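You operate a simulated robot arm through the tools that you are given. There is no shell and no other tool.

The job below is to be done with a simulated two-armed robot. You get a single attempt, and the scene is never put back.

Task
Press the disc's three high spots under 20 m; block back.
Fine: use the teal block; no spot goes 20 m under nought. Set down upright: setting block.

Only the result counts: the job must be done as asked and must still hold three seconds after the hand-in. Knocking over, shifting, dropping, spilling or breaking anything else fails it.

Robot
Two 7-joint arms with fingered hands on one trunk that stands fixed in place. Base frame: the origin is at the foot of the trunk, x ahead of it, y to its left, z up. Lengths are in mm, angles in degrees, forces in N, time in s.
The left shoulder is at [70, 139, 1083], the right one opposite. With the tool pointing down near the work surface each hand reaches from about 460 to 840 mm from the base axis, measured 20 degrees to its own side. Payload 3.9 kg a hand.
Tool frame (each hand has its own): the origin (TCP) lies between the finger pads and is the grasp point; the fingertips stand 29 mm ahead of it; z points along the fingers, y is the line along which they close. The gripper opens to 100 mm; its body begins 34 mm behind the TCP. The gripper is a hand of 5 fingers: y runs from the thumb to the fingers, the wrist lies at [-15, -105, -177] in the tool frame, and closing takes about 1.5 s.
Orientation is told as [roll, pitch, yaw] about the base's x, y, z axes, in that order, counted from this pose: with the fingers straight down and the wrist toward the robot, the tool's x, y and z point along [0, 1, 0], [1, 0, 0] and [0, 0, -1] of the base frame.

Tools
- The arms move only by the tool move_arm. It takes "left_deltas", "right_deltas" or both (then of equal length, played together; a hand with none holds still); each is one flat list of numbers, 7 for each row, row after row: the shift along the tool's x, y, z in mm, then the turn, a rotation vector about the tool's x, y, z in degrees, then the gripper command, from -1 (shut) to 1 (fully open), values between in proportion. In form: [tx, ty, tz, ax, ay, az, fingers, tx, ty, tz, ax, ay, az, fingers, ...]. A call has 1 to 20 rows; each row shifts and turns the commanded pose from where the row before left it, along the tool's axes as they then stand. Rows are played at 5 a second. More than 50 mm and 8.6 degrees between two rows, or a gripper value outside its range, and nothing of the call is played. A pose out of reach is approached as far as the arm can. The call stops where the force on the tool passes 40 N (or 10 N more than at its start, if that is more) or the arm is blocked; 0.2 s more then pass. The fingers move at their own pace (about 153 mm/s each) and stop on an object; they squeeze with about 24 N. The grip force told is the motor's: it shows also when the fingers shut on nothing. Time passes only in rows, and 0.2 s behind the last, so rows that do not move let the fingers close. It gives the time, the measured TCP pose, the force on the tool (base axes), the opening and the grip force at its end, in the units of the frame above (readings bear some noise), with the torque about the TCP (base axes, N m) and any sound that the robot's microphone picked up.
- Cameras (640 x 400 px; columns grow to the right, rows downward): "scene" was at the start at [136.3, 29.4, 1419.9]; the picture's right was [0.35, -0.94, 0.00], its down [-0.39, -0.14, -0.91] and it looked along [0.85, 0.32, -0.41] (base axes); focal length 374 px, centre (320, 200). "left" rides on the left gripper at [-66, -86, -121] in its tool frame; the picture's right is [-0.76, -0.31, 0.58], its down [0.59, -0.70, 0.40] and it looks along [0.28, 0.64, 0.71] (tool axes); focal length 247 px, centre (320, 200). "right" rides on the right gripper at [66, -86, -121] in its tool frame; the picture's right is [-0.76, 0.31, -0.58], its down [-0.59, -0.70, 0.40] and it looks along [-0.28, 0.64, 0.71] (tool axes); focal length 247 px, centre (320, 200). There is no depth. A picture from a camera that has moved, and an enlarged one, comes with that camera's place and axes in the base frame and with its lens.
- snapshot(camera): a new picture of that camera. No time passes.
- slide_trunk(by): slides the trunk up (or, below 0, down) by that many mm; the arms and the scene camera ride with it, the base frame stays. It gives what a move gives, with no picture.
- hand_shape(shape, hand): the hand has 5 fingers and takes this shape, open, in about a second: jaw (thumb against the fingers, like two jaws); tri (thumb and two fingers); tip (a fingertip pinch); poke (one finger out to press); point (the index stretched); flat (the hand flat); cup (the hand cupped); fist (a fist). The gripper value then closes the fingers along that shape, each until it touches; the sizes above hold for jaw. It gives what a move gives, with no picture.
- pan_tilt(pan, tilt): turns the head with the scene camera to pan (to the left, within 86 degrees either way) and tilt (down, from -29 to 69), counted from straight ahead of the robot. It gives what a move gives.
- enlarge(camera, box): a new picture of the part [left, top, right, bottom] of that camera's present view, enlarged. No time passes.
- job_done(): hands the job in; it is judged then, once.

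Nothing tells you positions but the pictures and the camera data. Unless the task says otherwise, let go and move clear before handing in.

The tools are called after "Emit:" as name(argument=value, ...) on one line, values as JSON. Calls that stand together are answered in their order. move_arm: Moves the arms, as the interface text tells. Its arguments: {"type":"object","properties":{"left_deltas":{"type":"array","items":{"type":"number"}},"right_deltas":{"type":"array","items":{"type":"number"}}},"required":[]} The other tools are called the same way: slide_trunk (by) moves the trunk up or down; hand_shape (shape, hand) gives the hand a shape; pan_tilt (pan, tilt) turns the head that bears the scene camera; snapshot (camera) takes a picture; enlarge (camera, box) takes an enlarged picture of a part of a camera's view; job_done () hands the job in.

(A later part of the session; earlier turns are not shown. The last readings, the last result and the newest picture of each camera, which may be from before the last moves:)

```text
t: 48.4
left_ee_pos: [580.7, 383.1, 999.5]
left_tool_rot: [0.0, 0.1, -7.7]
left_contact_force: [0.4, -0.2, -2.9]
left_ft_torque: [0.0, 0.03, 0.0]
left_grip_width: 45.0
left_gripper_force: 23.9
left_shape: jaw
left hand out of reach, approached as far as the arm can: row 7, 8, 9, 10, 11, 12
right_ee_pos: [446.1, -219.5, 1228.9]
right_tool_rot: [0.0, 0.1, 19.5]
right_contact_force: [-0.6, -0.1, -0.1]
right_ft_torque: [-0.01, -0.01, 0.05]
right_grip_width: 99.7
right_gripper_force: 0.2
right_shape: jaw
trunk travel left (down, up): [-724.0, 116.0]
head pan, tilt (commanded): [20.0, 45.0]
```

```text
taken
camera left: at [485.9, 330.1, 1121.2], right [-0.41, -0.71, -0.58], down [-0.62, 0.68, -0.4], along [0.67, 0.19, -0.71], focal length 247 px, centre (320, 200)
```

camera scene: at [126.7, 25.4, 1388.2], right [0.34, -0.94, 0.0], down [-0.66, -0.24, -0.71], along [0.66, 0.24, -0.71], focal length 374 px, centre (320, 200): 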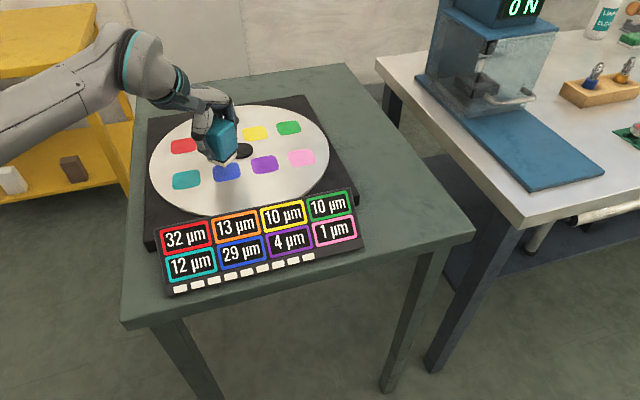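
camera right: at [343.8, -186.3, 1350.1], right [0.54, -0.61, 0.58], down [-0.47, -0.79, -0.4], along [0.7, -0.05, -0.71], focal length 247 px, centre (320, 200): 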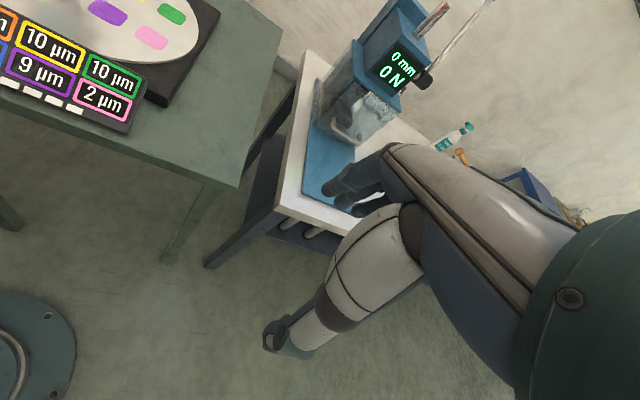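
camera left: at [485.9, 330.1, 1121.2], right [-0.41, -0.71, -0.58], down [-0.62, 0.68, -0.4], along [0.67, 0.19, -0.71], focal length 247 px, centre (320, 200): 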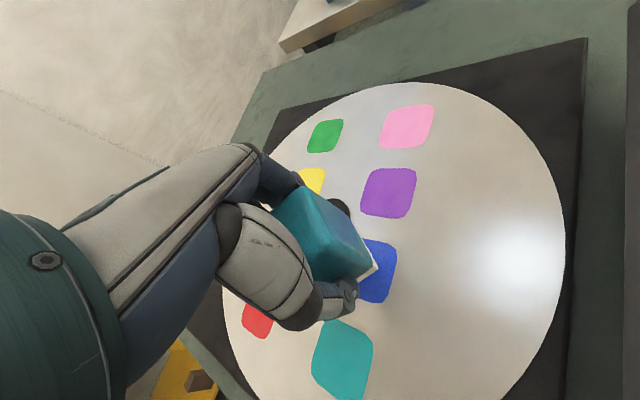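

The turn stuck at yaw -8 here because of the elbow's posture. I'll go back near [606, 194], where this turn worked before, and finish it there.

Emit:
move_arm(left_deltas=[-23, 6.3, -5.7, 0, 0, 0, -1, -23, 6.3, -5.7, 0, 0, 0, -1, -23, 6.3, -5.7, 0, 0, 0, -1, -23, 6.3, -5.7, 0, 0, 0, -1, -23, 6.3, -5.7, 0, 0, 0, -1, -23, 6.3, -5.7, 0, 0, 0, -1, -23, 6.3, -5.7, 0, 0, 0, -1, -23, 6.3, -5.7, 0, 0, 0, -1, 0, 0, 0, 0, 0, 0, -1])

Emit:
move_arm(left_deltas=[0, 0, 0, 0, 0, -5, -1, 0, 0, 0, 0, 0, -5, -1, 0, 0, 0, 0, 0, -5, -1, 0, 0, 0, 0, 0, -5, -1, 0, 0, 0, 0, 0, -5, -1, 0, 0, 0, 0, 0, -5, -1, 0, 0, 0, 0, 0, -5, -1, 0, 0, 0, 0, 0, -5, -1, 0, 0, 0, 0, 0, -5, -1, 0, 0, 0, 0, 0, 0, -1])

Emit:
snapshot(camera="scene")

```text
t: 50.4
left_ee_pos: [604.9, 194.0, 1044.8]
left_tool_rot: [0.0, 0.0, -7.7]
left_contact_force: [0.2, 0.1, -3.3]
left_ft_torque: [-0.06, 0.01, -0.01]
left_grip_width: 45.1
left_gripper_force: 24.1
left_shape: jaw
right_ee_pos: [446.0, -218.3, 1229.6]
right_tool_rot: [0.0, 0.0, 19.4]
right_contact_force: [-0.2, 0.2, -0.3]
right_ft_torque: [-0.03, -0.01, -0.01]
right_grip_width: 99.6
right_gripper_force: 0.0
right_shape: jaw
trunk travel left (down, up): [-724.0, 116.0]
head pan, tilt (commanded): [20.0, 45.0]
```

```text
t: 52.6
left_ee_pos: [603.4, 194.7, 1046.1]
left_tool_rot: [-0.1, 0.0, 37.2]
left_contact_force: [-0.6, -0.7, -2.4]
left_ft_torque: [0.03, -0.05, 0.02]
left_grip_width: 44.5
left_gripper_force: 23.9
left_shape: jaw
right_ee_pos: [446.4, -219.4, 1228.4]
right_tool_rot: [0.0, 0.0, 19.5]
right_contact_force: [-0.3, 0.7, -0.7]
right_ft_torque: [-0.01, 0.02, -0.01]
right_grip_width: 99.9
right_gripper_force: 0.0
right_shape: jaw
trunk travel left (down, up): [-724.0, 116.0]
head pan, tilt (commanded): [20.0, 45.0]
```

```text
taken
camera scene: at [126.7, 25.5, 1388.2], right [0.34, -0.94, 0.0], down [-0.66, -0.24, -0.71], along [0.66, 0.24, -0.71], focal length 374 px, centre (320, 200)
```

scene: 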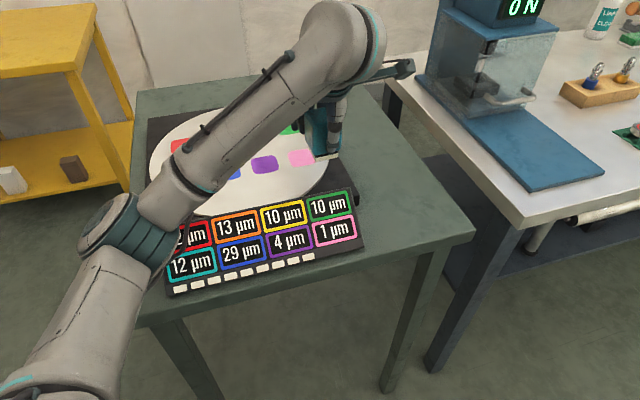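

The turn to yaw 37 worked here. Now I'll carry the block over to hover above red (about [621, 511]).

Emit:
move_arm(left_deltas=[24.1, 20.5, 3.6, 0, 0, 0, -1, 24.1, 20.5, 3.6, 0, 0, 0, -1, 24.1, 20.5, 3.6, 0, 0, 0, -1, 24.1, 20.5, 3.6, 0, 0, 0, -1, 24.1, 20.5, 3.6, 0, 0, 0, -1, 24.1, 20.5, 3.6, 0, 0, 0, -1, 24.1, 20.5, 3.6, 0, 0, 0, -1, 24.1, 20.5, 3.6, 0, 0, 0, -1, 24.1, 20.5, 3.6, 0, 0, 0, -1, 24.1, 20.5, 3.6, 0, 0, 0, -1, 0, 0, 0, 0, 0, 0, -1])

Emit:
snapshot(camera="scene")

Emit:
snapshot(camera="left")

```text
t: 55.0
left_ee_pos: [625.6, 490.8, 1067.0]
left_tool_rot: [-0.1, -0.1, 37.4]
left_contact_force: [0.1, -0.1, -4.0]
left_ft_torque: [0.01, -0.02, -0.04]
left_grip_width: 44.8
left_gripper_force: 24.3
left_shape: jaw
left hand out of reach, approached as far as the arm can: row 4, 5, 6, 7, 8
right_ee_pos: [445.7, -220.7, 1228.8]
right_tool_rot: [0.0, 0.0, 19.5]
right_contact_force: [0.0, -0.9, -0.2]
right_ft_torque: [0.0, 0.0, 0.01]
right_grip_width: 99.8
right_gripper_force: 0.0
right_shape: jaw
trunk travel left (down, up): [-724.0, 116.0]
head pan, tilt (commanded): [20.0, 45.0]
```

```text
taken
camera scene: at [126.8, 24.8, 1388.2], right [0.34, -0.94, 0.0], down [-0.66, -0.24, -0.71], along [0.66, 0.24, -0.71], focal length 374 px, centre (320, 200)
```

scene: 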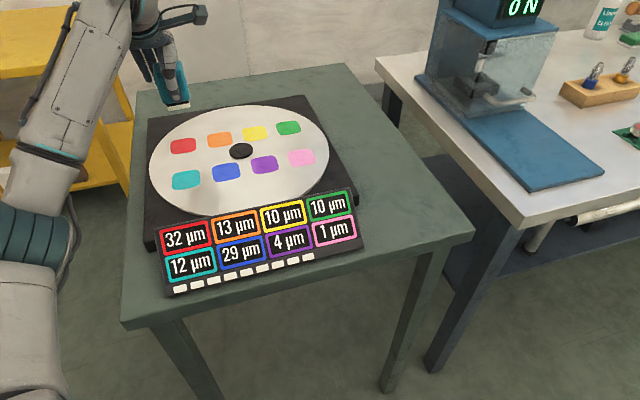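

```text
taken
camera left: at [597.4, 387.2, 1188.6], right [0.21, -0.79, -0.58], down [-0.92, 0.04, -0.4], along [0.34, 0.61, -0.71], focal length 247 px, centre (320, 200)
```

left: 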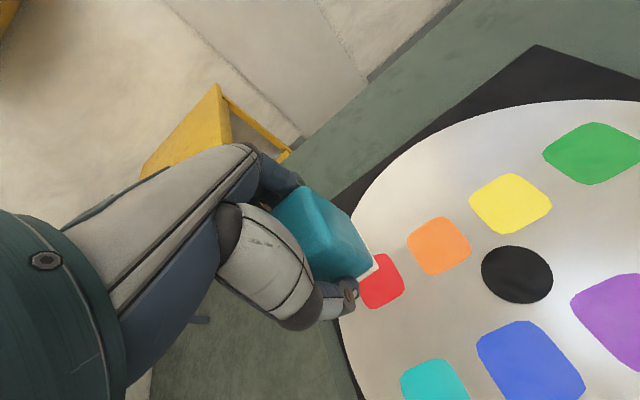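

It came out a bit high at [626, 491, 1067] after some clipped rows. I'll go down and over to the red spot.

Emit:
move_arm(left_deltas=[3.7, 1.7, 11, 0, 0, 0, -1, 3.7, 1.7, 11, 0, 0, 0, -1, 3.7, 1.7, 11, 0, 0, 0, -1, 3.7, 1.7, 11, 0, 0, 0, -1, 3.7, 1.7, 11, 0, 0, 0, -1, 0, 0, 11, 0, 0, 0, -1, 0, 0, 0, 0, 0, 0, -1])

Emit:
snapshot(camera="scene")

Emit:
snapshot(camera="left")

```text
t: 56.6
left_ee_pos: [638.7, 528.4, 1038.6]
left_tool_rot: [0.1, 0.1, 37.1]
left_contact_force: [0.1, 0.4, -2.5]
left_ft_torque: [0.01, 0.02, 0.0]
left_grip_width: 44.9
left_gripper_force: 23.9
left_shape: jaw
left hand out of reach, approached as far as the arm can: row 1, 2, 3, 4, 5, 6
right_ee_pos: [445.2, -219.5, 1227.2]
right_tool_rot: [0.1, 0.0, 19.4]
right_contact_force: [0.0, -0.9, -0.6]
right_ft_torque: [0.0, 0.0, -0.02]
right_grip_width: 99.7
right_gripper_force: 0.1
right_shape: jaw
trunk travel left (down, up): [-724.0, 116.0]
head pan, tilt (commanded): [20.0, 45.0]
```

```text
taken
camera scene: at [126.5, 25.5, 1388.2], right [0.34, -0.94, 0.0], down [-0.66, -0.24, -0.71], along [0.66, 0.24, -0.71], focal length 374 px, centre (320, 200)
```

scene: 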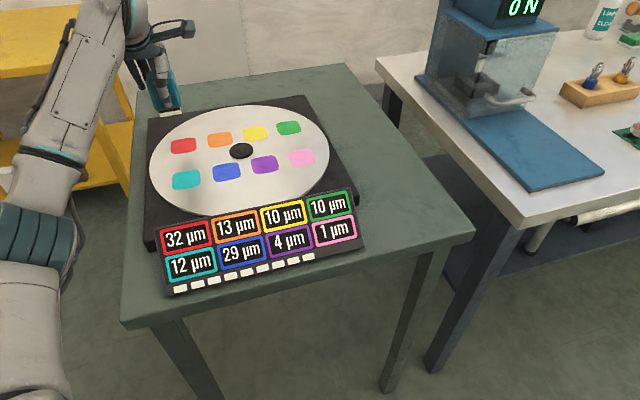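

```text
taken
camera left: at [610.2, 424.3, 1159.9], right [0.21, -0.79, -0.58], down [-0.92, 0.05, -0.39], along [0.34, 0.61, -0.72], focal length 247 px, centre (320, 200)
```

left: 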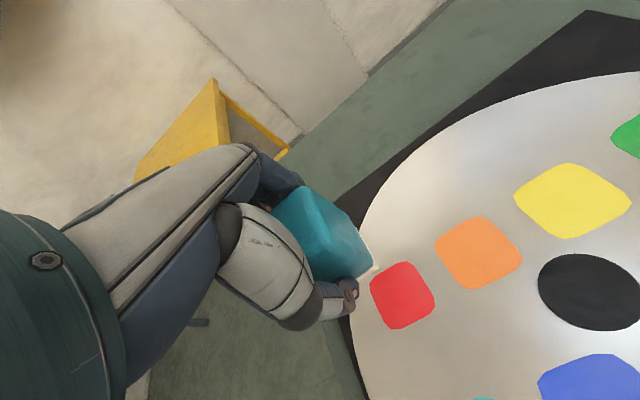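

Holding yaw 37 pushes the hand outward here, so it is near a joint limit. I'll ease the turn to about 19.5 degrees, which is still within the spot's outline, and try to reach [621, 511, 1000].

Emit:
move_arm(left_deltas=[0, 0, 0, 0, 0, 6, -1, 0, 0, 0, 0, 0, 6, -1, 0, 0, 0, 0, 0, 5.6, -1, -2.7, -5.65, 7, 0, 0, 0, -1, -2.7, -5.65, 7, 0, 0, 0, -1, -2.7, -5.65, 7, 0, 0, 0, -1, -2.7, -5.65, 7, 0, 0, 0, -1, 0, 0, 7, 0, 0, 0, -1, 0, 0, 0, 0, 0, 0, -1])

Emit:
snapshot(camera="scene")

```text
t: 58.6
left_ee_pos: [618.9, 511.7, 1003.2]
left_tool_rot: [0.0, 0.0, 19.7]
left_contact_force: [0.5, 0.1, -2.4]
left_ft_torque: [0.0, -0.01, 0.01]
left_grip_width: 44.5
left_gripper_force: 24.5
left_shape: jaw
right_ee_pos: [445.1, -219.0, 1229.3]
right_tool_rot: [0.0, -0.1, 19.5]
right_contact_force: [-1.3, -0.1, 0.1]
right_ft_torque: [0.01, 0.02, 0.0]
right_grip_width: 99.8
right_gripper_force: 0.1
right_shape: jaw
trunk travel left (down, up): [-724.0, 116.0]
head pan, tilt (commanded): [20.0, 45.0]
```

```text
taken
camera scene: at [126.6, 25.4, 1388.2], right [0.34, -0.94, 0.0], down [-0.66, -0.24, -0.71], along [0.66, 0.24, -0.71], focal length 374 px, centre (320, 200)
```

scene: 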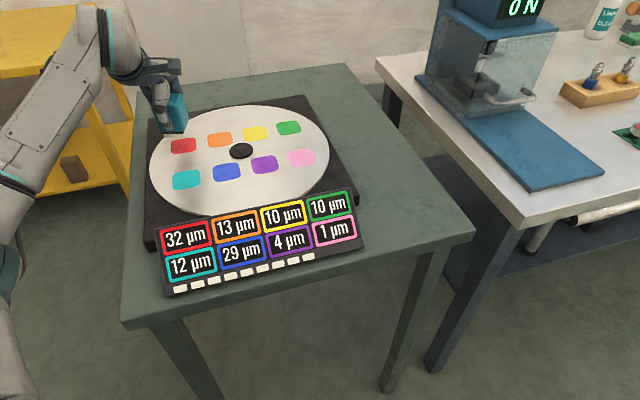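

That pose is reachable. I'll try to bring the turn closer to the spot's grid in small steps.

Emit:
move_arm(left_deltas=[0, 0, 0, 0, 0, -4, -1, 0, 0, 0, 0, 0, -4, -1, 0, 0, 0, 0, 0, 0, -1])

Emit:
enlarge(camera="scene", box=[140, 60, 260, 180])

Emit:
enlarge(camera="left", box=[240, 150, 480, 330])

```text
t: 59.4
left_ee_pos: [624.7, 515.7, 1007.0]
left_tool_rot: [0.1, 0.3, 27.5]
left_contact_force: [0.4, -1.3, -3.3]
left_ft_torque: [-0.05, -0.03, 0.01]
left_grip_width: 44.8
left_gripper_force: 24.0
left_shape: jaw
left hand out of reach, approached as far as the arm can: row 2
right_ee_pos: [445.1, -218.7, 1229.1]
right_tool_rot: [0.0, 0.0, 19.5]
right_contact_force: [-0.7, -0.5, -1.0]
right_ft_torque: [0.04, 0.01, -0.03]
right_grip_width: 99.8
right_gripper_force: 0.1
right_shape: jaw
trunk travel left (down, up): [-724.0, 116.0]
head pan, tilt (commanded): [20.0, 45.0]
```

```text
3.33 times, centred on (200, 120) of scene
camera zoom: at [126.4, 25.7, 1388.2], right [0.34, -0.94, 0.0], down [-0.66, -0.24, -0.71], along [0.66, 0.24, -0.71], focal length 1247 px, centre (720, 467)
```

zoom: 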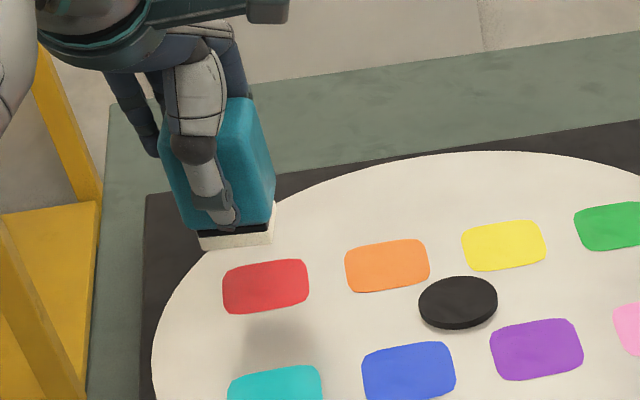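

```text
2.22 times, centred on (360, 240) of left
camera zoom: at [578.8, 417.3, 1129.5], right [0.07, -0.81, -0.58], down [-0.9, 0.2, -0.39], along [0.43, 0.55, -0.72], focal length 549 px, centre (231, 111)
```

zoom: 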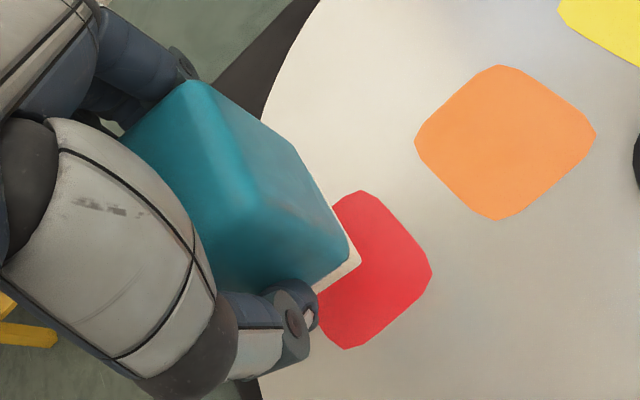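

Yaw 27 is past the limit here. I'll go back to about 19 degrees and check the sole against the red spot.

Emit:
move_arm(left_deltas=[0, 0, 0, 0, 0, 4.2, -1, 0, 0, 0, 0, 0, 4.2, -1, -2.5, -6.5, 8, 0, 0, 0, -1, 0, 0, 8, 0, 0, 0, -1, 0, 0, 0, 0, 0, 0, -1])

Emit:
enlarge(camera="scene", box=[140, 80, 240, 180])

Emit:
enlarge(camera="left", box=[240, 150, 480, 330])

```text
t: 60.6
left_ee_pos: [618.1, 510.1, 991.6]
left_tool_rot: [0.1, 0.0, 19.3]
left_contact_force: [-0.1, 0.8, -3.0]
left_ft_torque: [-0.01, 0.03, 0.0]
left_grip_width: 44.7
left_gripper_force: 24.1
left_shape: jaw
right_ee_pos: [446.2, -219.1, 1229.1]
right_tool_rot: [0.0, -0.1, 19.5]
right_contact_force: [-0.2, 0.1, -1.5]
right_ft_torque: [0.01, -0.01, -0.01]
right_grip_width: 99.7
right_gripper_force: 0.2
right_shape: jaw
trunk travel left (down, up): [-724.0, 116.0]
head pan, tilt (commanded): [20.0, 45.0]
```

```text
4.00 times, centred on (190, 130) of scene
camera zoom: at [126.6, 25.4, 1388.2], right [0.34, -0.94, 0.0], down [-0.66, -0.24, -0.71], along [0.66, 0.24, -0.71], focal length 1496 px, centre (840, 480)
```

zoom: 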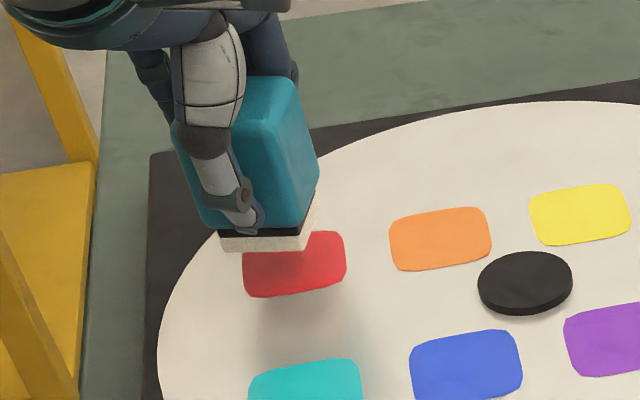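

```text
2.22 times, centred on (360, 240) of left
camera zoom: at [558.9, 420.5, 1113.0], right [-0.04, -0.82, -0.58], down [-0.86, 0.32, -0.4], along [0.51, 0.48, -0.71], focal length 549 px, centre (231, 111)
```

zoom: 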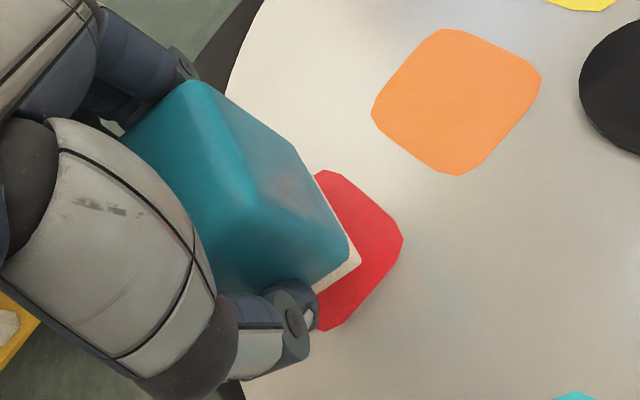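

The sole needs to move about [-4.5, 3.7] in tool axes to centre on red. I'll shift, come down to about 3 mm above, and check.

Emit:
move_arm(left_deltas=[-2.25, 1.85, 0, 0, 0, 0, -1, -2.25, 1.85, 0, 0, 0, 0, -1, 0, 0, 5, 0, 0, 0, -1, 0, 0, 5, 0, 0, 0, -1, 0, 0, 5, 0, 0, 0, -1, 0, 0, 5, 0, 0, 0, -1, 0, 0, 2, 0, 0, 0, -1, 0, 0, 0, 0, 0, 0, -1])

Emit:
enlarge(camera="scene", box=[140, 80, 240, 180])

Emit:
enlarge(camera="left", box=[240, 150, 480, 330])

```text
t: 62.4
left_ee_pos: [622.5, 506.5, 971.6]
left_tool_rot: [0.0, 0.0, 19.1]
left_contact_force: [-0.3, -0.7, -3.3]
left_ft_torque: [0.01, 0.0, 0.02]
left_grip_width: 44.8
left_gripper_force: 24.5
left_shape: jaw
right_ee_pos: [445.2, -219.4, 1228.3]
right_tool_rot: [0.0, -0.1, 19.5]
right_contact_force: [-0.6, 0.4, -0.2]
right_ft_torque: [-0.05, 0.0, 0.01]
right_grip_width: 99.7
right_gripper_force: 0.1
right_shape: jaw
trunk travel left (down, up): [-724.0, 116.0]
head pan, tilt (commanded): [20.0, 45.0]
```

```text
4.00 times, centred on (190, 130) of scene
camera zoom: at [126.7, 25.5, 1388.2], right [0.34, -0.94, 0.0], down [-0.66, -0.24, -0.71], along [0.66, 0.24, -0.71], focal length 1496 px, centre (840, 480)
```

zoom: 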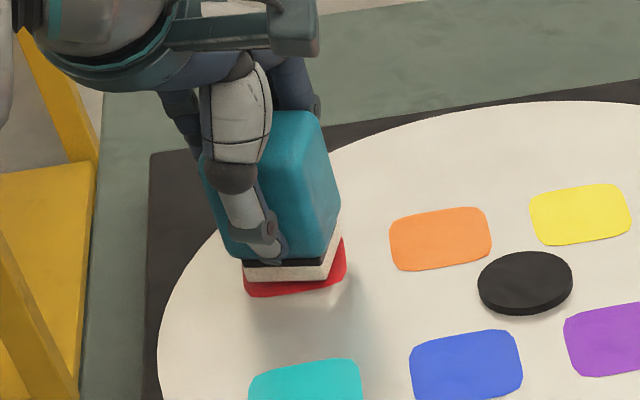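

```text
2.22 times, centred on (360, 240) of left
camera zoom: at [564.1, 417.2, 1091.9], right [-0.04, -0.82, -0.58], down [-0.86, 0.32, -0.4], along [0.51, 0.48, -0.71], focal length 549 px, centre (231, 111)
```

zoom: 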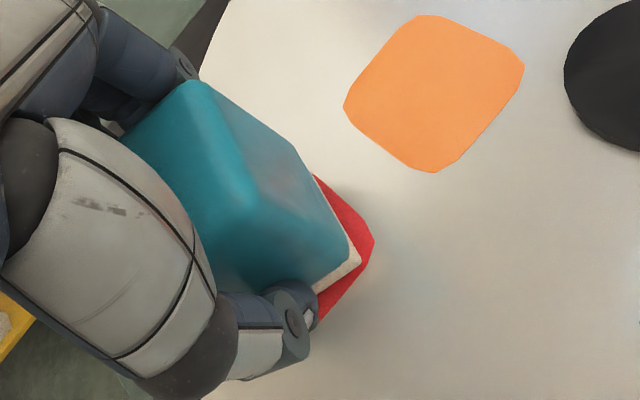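

The sole is well inside red, about 5 mm up. Continuing down slowly.

Emit:
move_arm(left_deltas=[0, 0, 1, 0, 0, 0, -1, 0, 0, 1, 0, 0, 0, -1, 0, 0, 1, 0, 0, 0, -1, 0, 0, 0.7, 0, 0, 0, -1, 0, 0, 0, 0, 0, 0, -1])

```text
t: 63.6
left_ee_pos: [623.2, 507.5, 966.4]
left_tool_rot: [0.0, -0.1, 19.4]
left_contact_force: [-0.1, 0.8, -2.5]
left_ft_torque: [-0.01, 0.03, -0.03]
left_grip_width: 44.9
left_gripper_force: 23.6
left_shape: jaw
right_ee_pos: [446.4, -219.0, 1228.3]
right_tool_rot: [0.0, 0.0, 19.5]
right_contact_force: [1.1, -0.2, 0.9]
right_ft_torque: [-0.02, 0.0, -0.02]
right_grip_width: 99.8
right_gripper_force: 0.0
right_shape: jaw
trunk travel left (down, up): [-724.0, 116.0]
head pan, tilt (commanded): [20.0, 45.0]
```

No contact yet. Half-millimetre steps from here.

Emit:
move_arm(left_deltas=[0, 0, 0.5, 0, 0, 0, -1, 0, 0, 0.5, 0, 0, 0, -1, 0, 0, 0, 0, 0, 0, -1])

Emit:
enlarge(camera="scene", box=[150, 180, 370, 310])

```text
t: 64.4
left_ee_pos: [623.6, 506.8, 966.5]
left_tool_rot: [0.0, -0.1, 19.3]
left_contact_force: [1.0, -0.1, 2.3]
left_ft_torque: [-0.02, 0.01, 0.04]
left_grip_width: 44.9
left_gripper_force: 24.3
left_shape: jaw
right_ee_pos: [445.4, -219.3, 1228.7]
right_tool_rot: [0.0, 0.0, 19.6]
right_contact_force: [1.1, 0.1, 0.3]
right_ft_torque: [0.02, 0.0, -0.03]
right_grip_width: 99.7
right_gripper_force: 0.1
right_shape: jaw
trunk travel left (down, up): [-724.0, 116.0]
head pan, tilt (commanded): [20.0, 45.0]
```

```text
2.91 times, centred on (260, 245) of scene
camera zoom: at [126.3, 24.9, 1388.3], right [0.34, -0.94, 0.0], down [-0.66, -0.24, -0.71], along [0.66, 0.24, -0.71], focal length 1088 px, centre (494, 69)
```

zoom: 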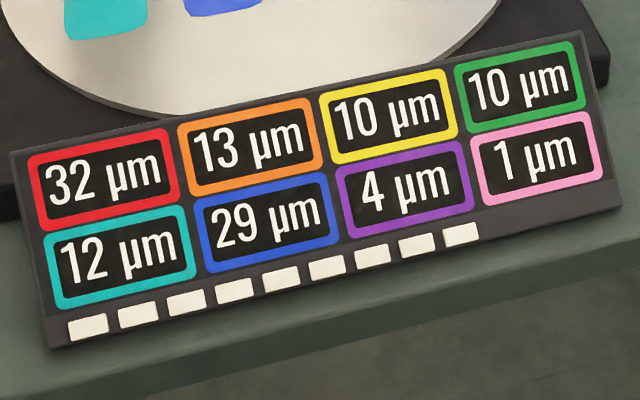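

Contact with about 5 N on red. A small 0.3 mm step.

Emit:
move_arm(left_deltas=[0, 0, 0.3, 0, 0, 0, -1, 0, 0, 0, 0, 0, 0, -1])

Emit:
enlarge(camera="scene", box=[150, 180, 370, 310])

```text
t: 65.0
left_ee_pos: [623.3, 507.6, 966.7]
left_tool_rot: [0.0, -0.1, 19.2]
left_contact_force: [2.3, 0.4, 5.0]
left_ft_torque: [0.0, -0.01, 0.02]
left_grip_width: 44.8
left_gripper_force: 23.6
left_shape: jaw
right_ee_pos: [444.3, -220.3, 1229.3]
right_tool_rot: [0.0, 0.0, 19.6]
right_contact_force: [0.1, -0.2, 0.2]
right_ft_torque: [-0.01, 0.0, 0.0]
right_grip_width: 99.7
right_gripper_force: 0.0
right_shape: jaw
trunk travel left (down, up): [-724.0, 116.0]
head pan, tilt (commanded): [20.0, 45.0]
```

```text
2.91 times, centred on (260, 245) of scene
camera zoom: at [126.0, 24.6, 1388.3], right [0.34, -0.94, 0.0], down [-0.66, -0.24, -0.71], along [0.66, 0.24, -0.71], focal length 1088 px, centre (494, 69)
```

zoom: 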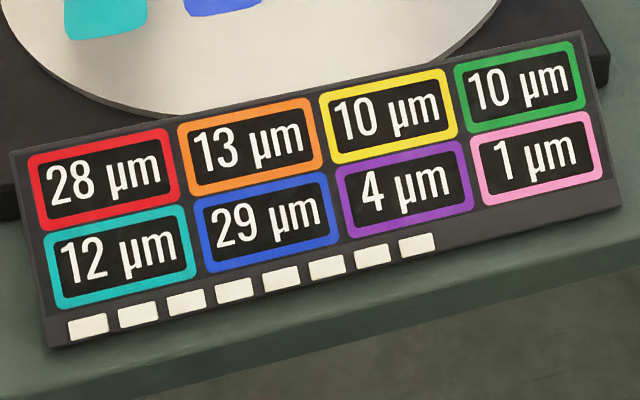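

Red fell from 32 to 28 (eight squares left), with everything else unchanged. Gentle presses take about 4 µm each and are enough, so I'll lift well clear and press red again.

Emit:
move_arm(left_deltas=[0, 0, -1, 0, 0, 0, -1, 0, 0, -2, 0, 0, 0, -1, 0, 0, -5, 0, 0, 0, -1, 0, 0, -6, 0, 0, 0, -1, 0, 0, -6, 0, 0, 0, -1, 0, 0, 0, 0, 0, 0, -1])

Emit:
move_arm(left_deltas=[0, 0, 5, 0, 0, 0, -1, 0, 0, 5, 0, 0, 0, -1, 0, 0, 5, 0, 0, 0, -1, 0, 0, 2.3, 0, 0, 0, -1, 0, 0, 0.7, 0, 0, 0, -1, 0, 0, 0.7, 0, 0, 0, -1, 0, 0, 0.6, 0, 0, 0, -1, 0, 0, 0.4, 0, 0, 0, -1, 0, 0, 0, 0, 0, 0, -1])

Emit:
enlarge(camera="scene", box=[150, 180, 370, 310])

```text
t: 66.4
left_ee_pos: [623.8, 507.6, 984.8]
left_tool_rot: [0.1, 0.0, 19.3]
left_contact_force: [-0.3, -0.4, -3.3]
left_ft_torque: [-0.01, 0.03, 0.05]
left_grip_width: 44.8
left_gripper_force: 23.8
left_shape: jaw
right_ee_pos: [445.9, -219.6, 1229.0]
right_tool_rot: [-0.1, -0.1, 19.6]
right_contact_force: [0.1, -0.4, 0.7]
right_ft_torque: [-0.01, 0.02, 0.01]
right_grip_width: 99.8
right_gripper_force: 0.0
right_shape: jaw
trunk travel left (down, up): [-724.0, 116.0]
head pan, tilt (commanded): [20.0, 45.0]
```

```text
t: 68.4
left_ee_pos: [623.6, 508.3, 967.0]
left_tool_rot: [0.0, -0.1, 19.3]
left_contact_force: [-0.3, 0.9, 3.2]
left_ft_torque: [0.02, 0.07, 0.04]
left_grip_width: 44.6
left_gripper_force: 24.1
left_shape: jaw
right_ee_pos: [445.7, -219.3, 1229.7]
right_tool_rot: [-0.1, 0.0, 19.5]
right_contact_force: [-1.1, 0.7, 1.2]
right_ft_torque: [-0.02, 0.0, 0.03]
right_grip_width: 99.8
right_gripper_force: 0.1
right_shape: jaw
trunk travel left (down, up): [-724.0, 116.0]
head pan, tilt (commanded): [20.0, 45.0]
```

```text
2.91 times, centred on (260, 245) of scene
camera zoom: at [125.6, 24.9, 1388.3], right [0.34, -0.94, 0.0], down [-0.66, -0.24, -0.71], along [0.66, 0.24, -0.71], focal length 1088 px, centre (494, 69)
```

zoom: 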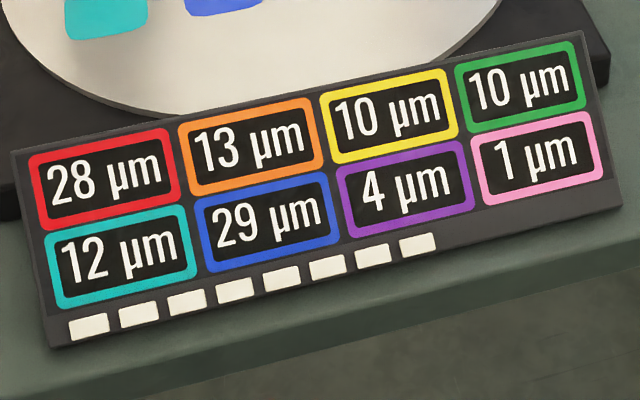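

At about 6.5 N on the spot, not registered yet. Another 0.3 mm.

Emit:
move_arm(left_deltas=[0, 0, 0.3, 0, 0, 0, -1, 0, 0, 0, 0, 0, 0, -1])

Emit:
enlarge(camera="scene", box=[150, 180, 370, 310])

```text
t: 69.0
left_ee_pos: [623.7, 508.5, 966.4]
left_tool_rot: [0.0, -0.1, 19.3]
left_contact_force: [2.0, 1.4, 5.1]
left_ft_torque: [0.02, -0.02, -0.01]
left_grip_width: 45.0
left_gripper_force: 23.3
left_shape: jaw
right_ee_pos: [445.8, -219.1, 1228.7]
right_tool_rot: [0.0, 0.0, 19.5]
right_contact_force: [0.5, 0.7, -0.2]
right_ft_torque: [0.01, 0.06, -0.01]
right_grip_width: 100.0
right_gripper_force: 0.0
right_shape: jaw
trunk travel left (down, up): [-724.0, 116.0]
head pan, tilt (commanded): [20.0, 45.0]
```

```text
2.91 times, centred on (260, 245) of scene
camera zoom: at [125.8, 24.9, 1388.3], right [0.34, -0.94, 0.0], down [-0.66, -0.24, -0.71], along [0.66, 0.24, -0.71], focal length 1088 px, centre (494, 69)
```

zoom: 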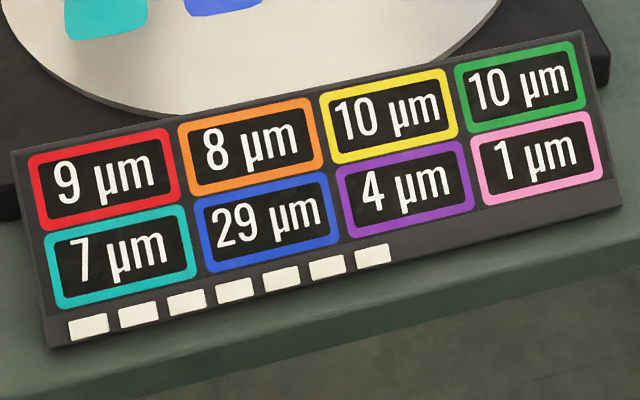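

Red is now 9 µm, with its neighbours only shifted to 8 and 7; seven squares left. I'll lift off right away, then head for blue.

Emit:
move_arm(left_deltas=[0, 0, -1, 0, 0, 0, -1, 0, 0, -2, 0, 0, 0, -1, 0, 0, -5, 0, 0, 0, -1, 0, 0, -8, 0, 0, 0, -1, 0, 0, -10, 0, 0, 0, -1, 0, 0, 0, 0, 0, 0, -1])

Emit:
enlarge(camera="scene", box=[150, 180, 370, 310])

Emit:
move_arm(left_deltas=[-17.2, -13.8, 0, 0, 0, 0, -1, -17.2, -13.8, 0, 0, 0, 0, -1, -17.2, -13.8, 0, 0, 0, 0, -1, -17.2, -13.8, 0, 0, 0, 0, -1, -17.2, -13.8, 0, 0, 0, 0, -1, -17.0, -13.7, 0, 0, 0, 0, -1, 0, 0, 0, 0, 0, 0, -1])

Emit:
snapshot(camera="scene")

Emit:
enlarge(camera="scene", box=[180, 110, 280, 200])

Emit:
enlarge(camera="left", box=[240, 150, 480, 330])

```text
t: 70.4
left_ee_pos: [622.5, 507.5, 991.2]
left_tool_rot: [0.0, 0.0, 19.3]
left_contact_force: [0.0, 0.1, -3.0]
left_ft_torque: [0.03, -0.03, 0.03]
left_grip_width: 44.5
left_gripper_force: 24.2
left_shape: jaw
right_ee_pos: [445.7, -219.9, 1228.6]
right_tool_rot: [-0.1, -0.1, 19.5]
right_contact_force: [0.2, 0.1, 1.3]
right_ft_torque: [0.04, -0.01, -0.01]
right_grip_width: 100.0
right_gripper_force: 0.1
right_shape: jaw
trunk travel left (down, up): [-724.0, 116.0]
head pan, tilt (commanded): [20.0, 45.0]
```

```text
2.91 times, centred on (260, 245) of scene
camera zoom: at [126.7, 25.6, 1388.2], right [0.34, -0.94, 0.0], down [-0.66, -0.24, -0.71], along [0.66, 0.24, -0.71], focal length 1088 px, centre (494, 69)
```

zoom: 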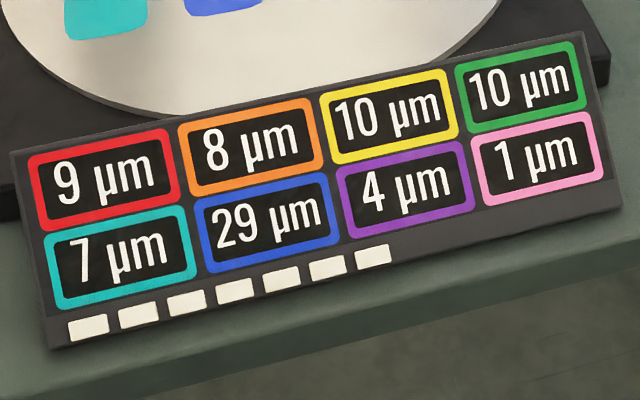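

```text
t: 72.0
left_ee_pos: [621.4, 409.8, 1033.6]
left_tool_rot: [0.2, 0.1, 19.3]
left_contact_force: [0.2, 0.4, -2.5]
left_ft_torque: [-0.01, 0.03, -0.02]
left_grip_width: 44.5
left_gripper_force: 24.0
left_shape: jaw
left hand out of reach, approached as far as the arm can: row 2, 3, 4, 5, 6
right_ee_pos: [446.0, -218.3, 1227.9]
right_tool_rot: [-0.1, 0.0, 19.5]
right_contact_force: [0.6, -0.8, 0.6]
right_ft_torque: [0.01, 0.01, 0.0]
right_grip_width: 99.8
right_gripper_force: 0.2
right_shape: jaw
trunk travel left (down, up): [-724.0, 116.0]
head pan, tilt (commanded): [20.0, 45.0]
```

```text
taken
camera scene: at [126.7, 25.9, 1388.2], right [0.34, -0.94, 0.0], down [-0.66, -0.24, -0.71], along [0.66, 0.24, -0.71], focal length 374 px, centre (320, 200)
```

scene: 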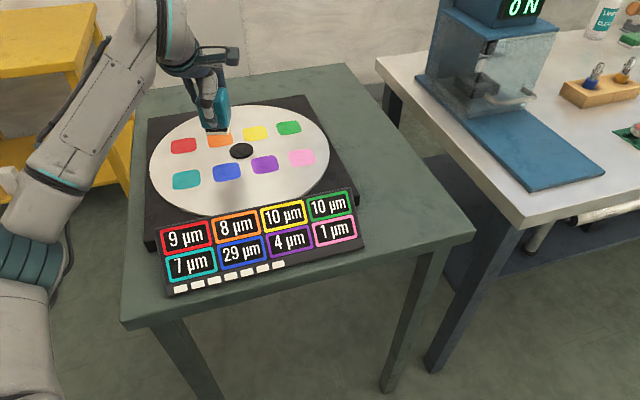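

```text
4.44 times, centred on (230, 155) of scene
camera zoom: at [126.7, 25.9, 1388.2], right [0.34, -0.94, 0.0], down [-0.66, -0.24, -0.71], along [0.66, 0.24, -0.71], focal length 1663 px, centre (720, 400)
```

zoom: 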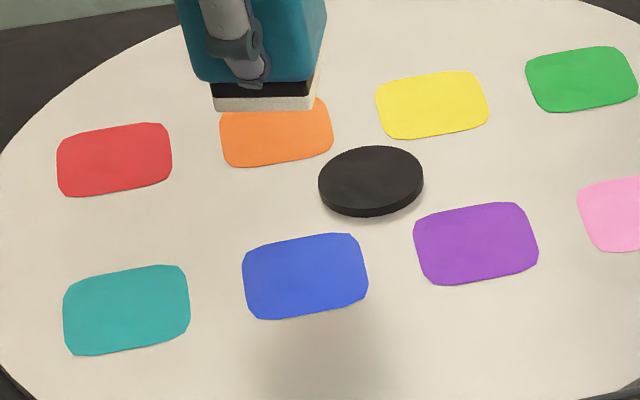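

```text
2.22 times, centred on (360, 240) of left
camera zoom: at [562.5, 319.3, 1154.5], right [-0.04, -0.82, -0.58], down [-0.86, 0.33, -0.39], along [0.51, 0.48, -0.71], focal length 549 px, centre (231, 111)
```

zoom: 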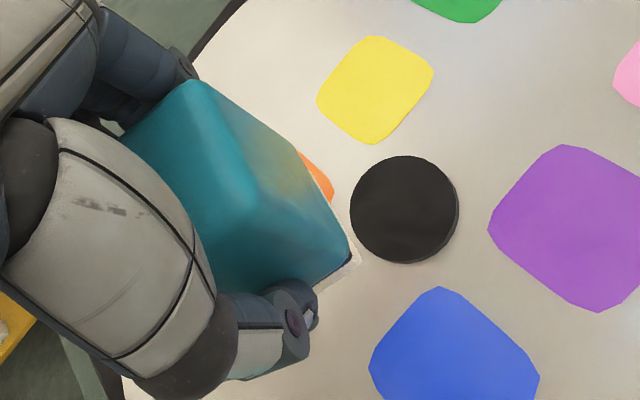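

The same limit shows again at blue with this turn, so I'll rotate back to yaw -53 here (away from the limit), the turn that worked at blue before.

Emit:
move_arm(left_deltas=[0, 0, 0, 0, 0, 8, -1, 0, 0, 0, 0, 0, 8, -1, 0, 0, 0, 0, 0, 8, -1, 0, 0, 0, 0, 0, 8, -1, 0, 0, 0, 0, 0, 8, -1, 0, 0, 0, 0, 0, 8, -1, 0, 0, 0, 0, 0, 8, -1, 0, 0, 0, 0, 0, 8, -1, 0, 0, 0, 0, 0, 8, -1, 0, 0, 0, 0, 0, 0, -1])

Emit:
snapshot(camera="scene")

```text
t: 74.2
left_ee_pos: [620.1, 409.2, 1034.9]
left_tool_rot: [0.1, 0.0, -52.8]
left_contact_force: [-0.8, -0.1, -2.4]
left_ft_torque: [0.01, 0.01, 0.0]
left_grip_width: 44.8
left_gripper_force: 23.6
left_shape: jaw
right_ee_pos: [445.6, -219.3, 1227.9]
right_tool_rot: [0.0, 0.1, 19.4]
right_contact_force: [0.2, 0.2, -0.4]
right_ft_torque: [-0.02, -0.03, -0.01]
right_grip_width: 99.6
right_gripper_force: 0.0
right_shape: jaw
trunk travel left (down, up): [-724.0, 116.0]
head pan, tilt (commanded): [20.0, 45.0]
```

```text
taken
camera scene: at [126.4, 25.6, 1388.2], right [0.34, -0.94, 0.0], down [-0.66, -0.24, -0.71], along [0.66, 0.24, -0.71], focal length 374 px, centre (320, 200)
```

scene: 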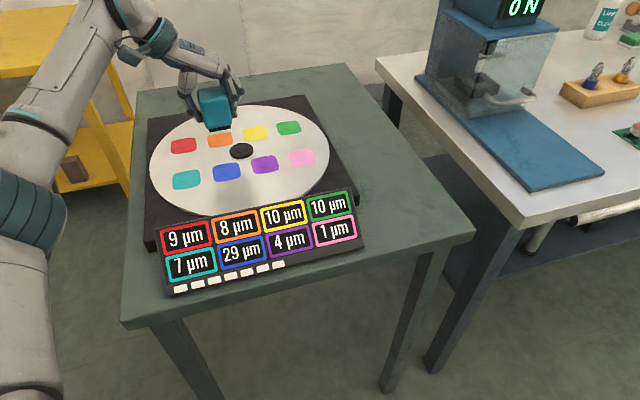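

Back at yaw -53 without trouble. Now over to blue at hover height.

Emit:
move_arm(left_deltas=[-12, -1, 5, 0, 0, 0, -1, -12, -1, 10, 0, 0, 0, -1, -12, -1, 15, 0, 0, 0, -1, -12, -1, 16, 0, 0, 0, -1, 0, 0, 0, 0, 0, 0, -1])

Emit:
enlarge(camera="scene", box=[180, 110, 280, 200])

Emit:
enlarge(camera="left", box=[240, 150, 480, 330])

```text
t: 75.4
left_ee_pos: [580.3, 382.9, 987.1]
left_tool_rot: [-0.1, 0.0, -52.6]
left_contact_force: [1.0, -0.4, -2.4]
left_ft_torque: [0.01, 0.01, 0.0]
left_grip_width: 44.5
left_gripper_force: 24.1
left_shape: jaw
right_ee_pos: [446.1, -218.4, 1229.0]
right_tool_rot: [0.1, -0.1, 19.5]
right_contact_force: [0.4, 1.6, -0.2]
right_ft_torque: [0.01, 0.04, -0.01]
right_grip_width: 99.6
right_gripper_force: 0.0
right_shape: jaw
trunk travel left (down, up): [-724.0, 116.0]
head pan, tilt (commanded): [20.0, 45.0]
```

```text
4.44 times, centred on (230, 155) of scene
camera zoom: at [127.0, 25.2, 1388.2], right [0.34, -0.94, 0.0], down [-0.66, -0.24, -0.71], along [0.66, 0.24, -0.71], focal length 1663 px, centre (720, 400)
```

zoom: 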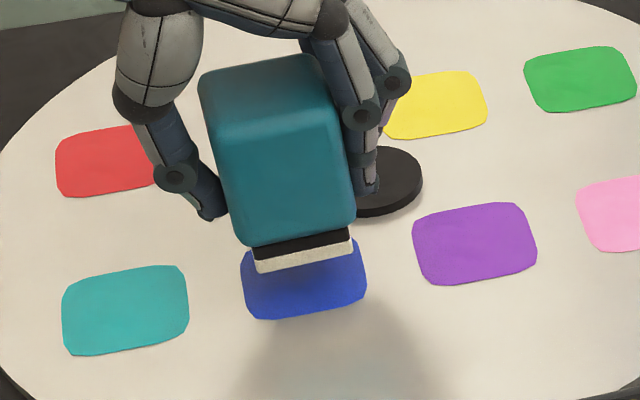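

```text
2.22 times, centred on (360, 240) of left
camera zoom: at [477.2, 412.0, 1108.3], right [-0.79, -0.21, -0.58], down [0.04, 0.92, -0.4], along [0.61, -0.34, -0.71], focal length 549 px, centre (231, 111)
```

zoom: 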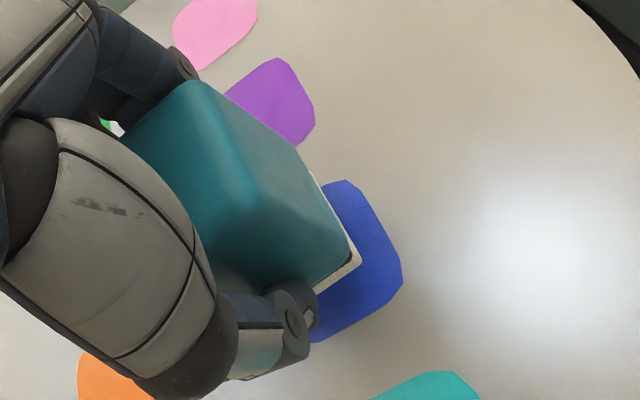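

The sole is about 2 mm off its earlier place on blue; I'll correct that and come down to a few millimetres above.

Emit:
move_arm(left_deltas=[-0.5, -1.8, 0, 0, 0, 0, -1, 0, 0, 5, 0, 0, 0, -1, 0, 0, 5, 0, 0, 0, -1, 0, 0, 5, 0, 0, 0, -1, 0, 0, 2.5, 0, 0, 0, -1, 0, 0, 0, 0, 0, 0, -1])

Emit:
enlarge(camera="scene", box=[180, 110, 280, 200])

Emit:
enlarge(camera="left", box=[240, 150, 480, 330])

```text
t: 76.8
left_ee_pos: [578.1, 385.3, 969.8]
left_tool_rot: [0.0, 0.1, -52.7]
left_contact_force: [-0.1, -0.1, -3.2]
left_ft_torque: [0.0, 0.01, -0.01]
left_grip_width: 44.8
left_gripper_force: 23.9
left_shape: jaw
right_ee_pos: [444.7, -218.9, 1228.8]
right_tool_rot: [0.0, 0.0, 19.4]
right_contact_force: [-0.5, 0.1, -0.6]
right_ft_torque: [-0.03, 0.01, 0.0]
right_grip_width: 99.8
right_gripper_force: 0.0
right_shape: jaw
trunk travel left (down, up): [-724.0, 116.0]
head pan, tilt (commanded): [20.0, 45.0]
```

```text
4.44 times, centred on (230, 155) of scene
camera zoom: at [126.7, 25.4, 1388.2], right [0.34, -0.94, 0.0], down [-0.66, -0.24, -0.71], along [0.66, 0.24, -0.71], focal length 1663 px, centre (720, 400)
```

zoom: 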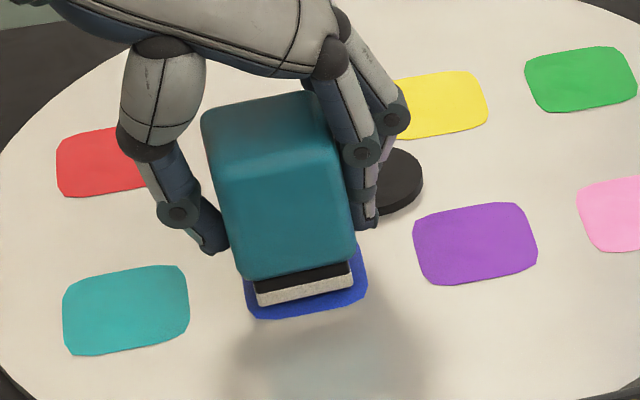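

```text
2.22 times, centred on (360, 240) of left
camera zoom: at [474.0, 413.5, 1091.9], right [-0.79, -0.21, -0.58], down [0.04, 0.92, -0.4], along [0.61, -0.34, -0.71], focal length 549 px, centre (231, 111)
```

zoom: 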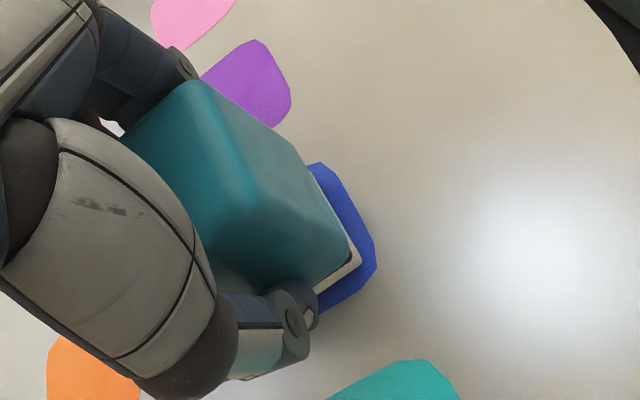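

The dark gap between the block's body and its sole looks wider than at first. I'll look closely before pressing.

Emit:
enlarge(camera="scene", box=[210, 125, 250, 185])

Emit:
enlarge(camera="left", box=[330, 210, 430, 290])

Emit:
enlarge(camera="scene", box=[150, 180, 370, 310])

```text
6.67 times, centred on (230, 155) of scene
camera zoom: at [126.7, 25.4, 1388.2], right [0.34, -0.94, 0.0], down [-0.66, -0.24, -0.71], along [0.66, 0.24, -0.71], focal length 2494 px, centre (920, 500)
```

zoom: 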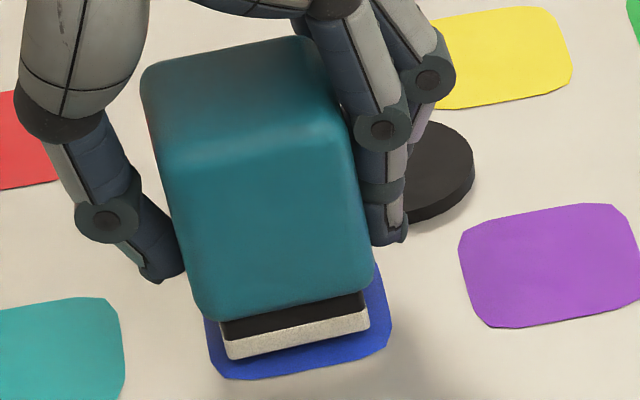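

```text
5.00 times, centred on (380, 250) of left
camera zoom: at [474.0, 413.5, 1091.9], right [-0.79, -0.21, -0.58], down [0.04, 0.92, -0.4], along [0.61, -0.34, -0.71], focal length 1235 px, centre (20, -50)
```

zoom: 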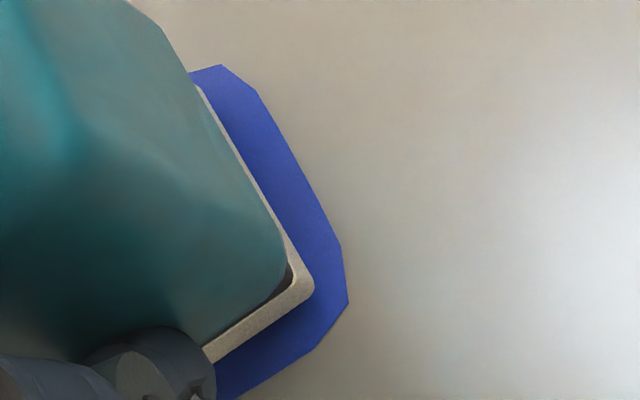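

```text
2.91 times, centred on (260, 245) of scene
camera zoom: at [126.7, 25.4, 1388.2], right [0.34, -0.94, 0.0], down [-0.66, -0.24, -0.71], along [0.66, 0.24, -0.71], focal length 1088 px, centre (494, 69)
```

zoom: 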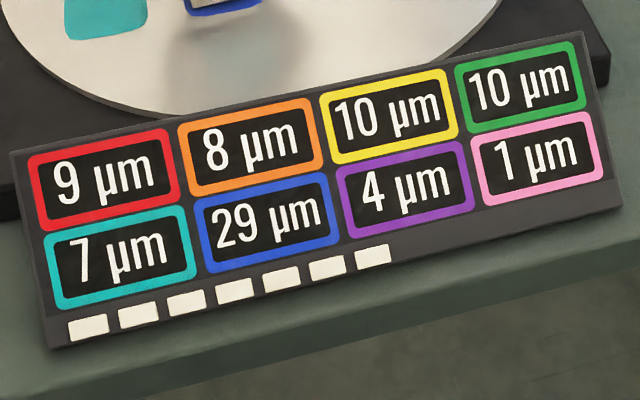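

The sole still looks attached, just with a slightly wider neck showing. I'll continue with the gentle second press on blue.

Emit:
move_arm(left_deltas=[0, 0, 0.7, 0, 0, 0, -1, 0, 0, 0.7, 0, 0, 0, -1, 0, 0, 0.6, 0, 0, 0, -1, 0, 0, 0, 0, 0, 0, -1])

```text
t: 77.8
left_ee_pos: [578.5, 384.0, 969.0]
left_tool_rot: [0.1, 0.0, -52.7]
left_contact_force: [0.1, 0.1, -3.1]
left_ft_torque: [-0.03, -0.01, -0.02]
left_grip_width: 44.9
left_gripper_force: 24.0
left_shape: jaw
right_ee_pos: [446.6, -218.7, 1227.5]
right_tool_rot: [0.0, 0.0, 19.5]
right_contact_force: [-0.2, -0.4, -0.3]
right_ft_torque: [-0.02, 0.01, 0.0]
right_grip_width: 99.6
right_gripper_force: 0.0
right_shape: jaw
trunk travel left (down, up): [-724.0, 116.0]
head pan, tilt (commanded): [20.0, 45.0]
```

Still no contact. A little further.

Emit:
move_arm(left_deltas=[0, 0, 0.7, 0, 0, 0, -1, 0, 0, 0.7, 0, 0, 0, -1, 0, 0, 0, 0, 0, 0, -1])

```text
t: 78.6
left_ee_pos: [577.4, 385.2, 966.1]
left_tool_rot: [0.0, 0.0, -52.6]
left_contact_force: [0.3, -0.9, -1.7]
left_ft_torque: [0.04, 0.01, -0.01]
left_grip_width: 44.8
left_gripper_force: 23.7
left_shape: jaw
right_ee_pos: [446.3, -219.4, 1230.8]
right_tool_rot: [0.0, 0.0, 19.6]
right_contact_force: [-0.9, 0.2, 0.8]
right_ft_torque: [-0.01, 0.01, 0.02]
right_grip_width: 100.0
right_gripper_force: 0.0
right_shape: jaw
trunk travel left (down, up): [-724.0, 116.0]
head pan, tilt (commanded): [20.0, 45.0]
```

Very light contact is starting. Another 0.5 mm.

Emit:
move_arm(left_deltas=[0, 0, 0.5, 0, 0, 0, -1, 0, 0, 0, 0, 0, 0, -1])

Emit:
enlarge(camera="scene", box=[150, 180, 370, 310])

```text
t: 79.2
left_ee_pos: [578.3, 385.3, 965.4]
left_tool_rot: [0.2, 0.0, -52.7]
left_contact_force: [-0.1, -0.2, 0.4]
left_ft_torque: [0.04, 0.02, -0.02]
left_grip_width: 44.7
left_gripper_force: 24.3
left_shape: jaw
right_ee_pos: [445.4, -218.7, 1228.2]
right_tool_rot: [0.1, 0.0, 19.5]
right_contact_force: [-0.6, 0.1, -0.7]
right_ft_torque: [-0.02, 0.01, 0.01]
right_grip_width: 99.7
right_gripper_force: 0.1
right_shape: jaw
trunk travel left (down, up): [-724.0, 116.0]
head pan, tilt (commanded): [20.0, 45.0]
```

```text
2.91 times, centred on (260, 245) of scene
camera zoom: at [126.3, 25.2, 1388.3], right [0.34, -0.94, 0.0], down [-0.66, -0.24, -0.71], along [0.66, 0.24, -0.71], focal length 1088 px, centre (494, 69)
```

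zoom: 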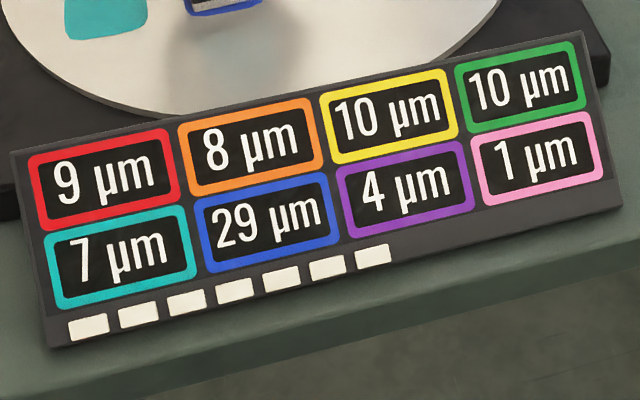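

About 3.5 N on the spot so far, no change. Another 0.5 mm.

Emit:
move_arm(left_deltas=[0, 0, 0.5, 0, 0, 0, -1, 0, 0, 0, 0, 0, 0, -1])

Emit:
enlarge(camera="scene", box=[150, 180, 370, 310])

```text
t: 79.8
left_ee_pos: [577.9, 384.6, 966.9]
left_tool_rot: [0.1, -0.1, -52.8]
left_contact_force: [1.3, 2.1, 3.7]
left_ft_torque: [0.01, 0.01, 0.02]
left_grip_width: 44.9
left_gripper_force: 24.6
left_shape: jaw
right_ee_pos: [444.6, -219.8, 1228.5]
right_tool_rot: [0.0, -0.1, 19.5]
right_contact_force: [0.0, -0.4, -0.7]
right_ft_torque: [-0.03, 0.05, 0.01]
right_grip_width: 99.7
right_gripper_force: 0.0
right_shape: jaw
trunk travel left (down, up): [-724.0, 116.0]
head pan, tilt (commanded): [20.0, 45.0]
```

```text
2.91 times, centred on (260, 245) of scene
camera zoom: at [126.0, 25.1, 1388.3], right [0.34, -0.94, 0.0], down [-0.66, -0.24, -0.71], along [0.66, 0.24, -0.71], focal length 1088 px, centre (494, 69)
```

zoom: 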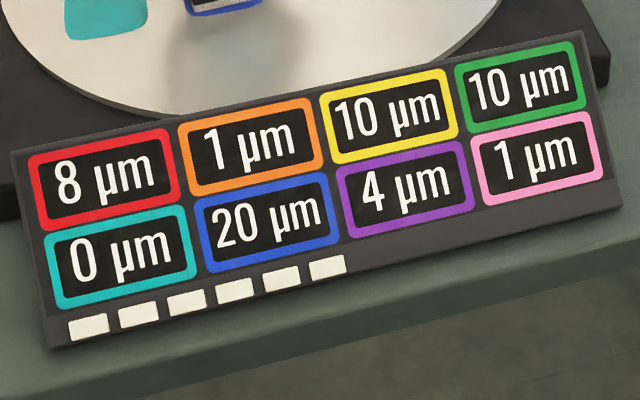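

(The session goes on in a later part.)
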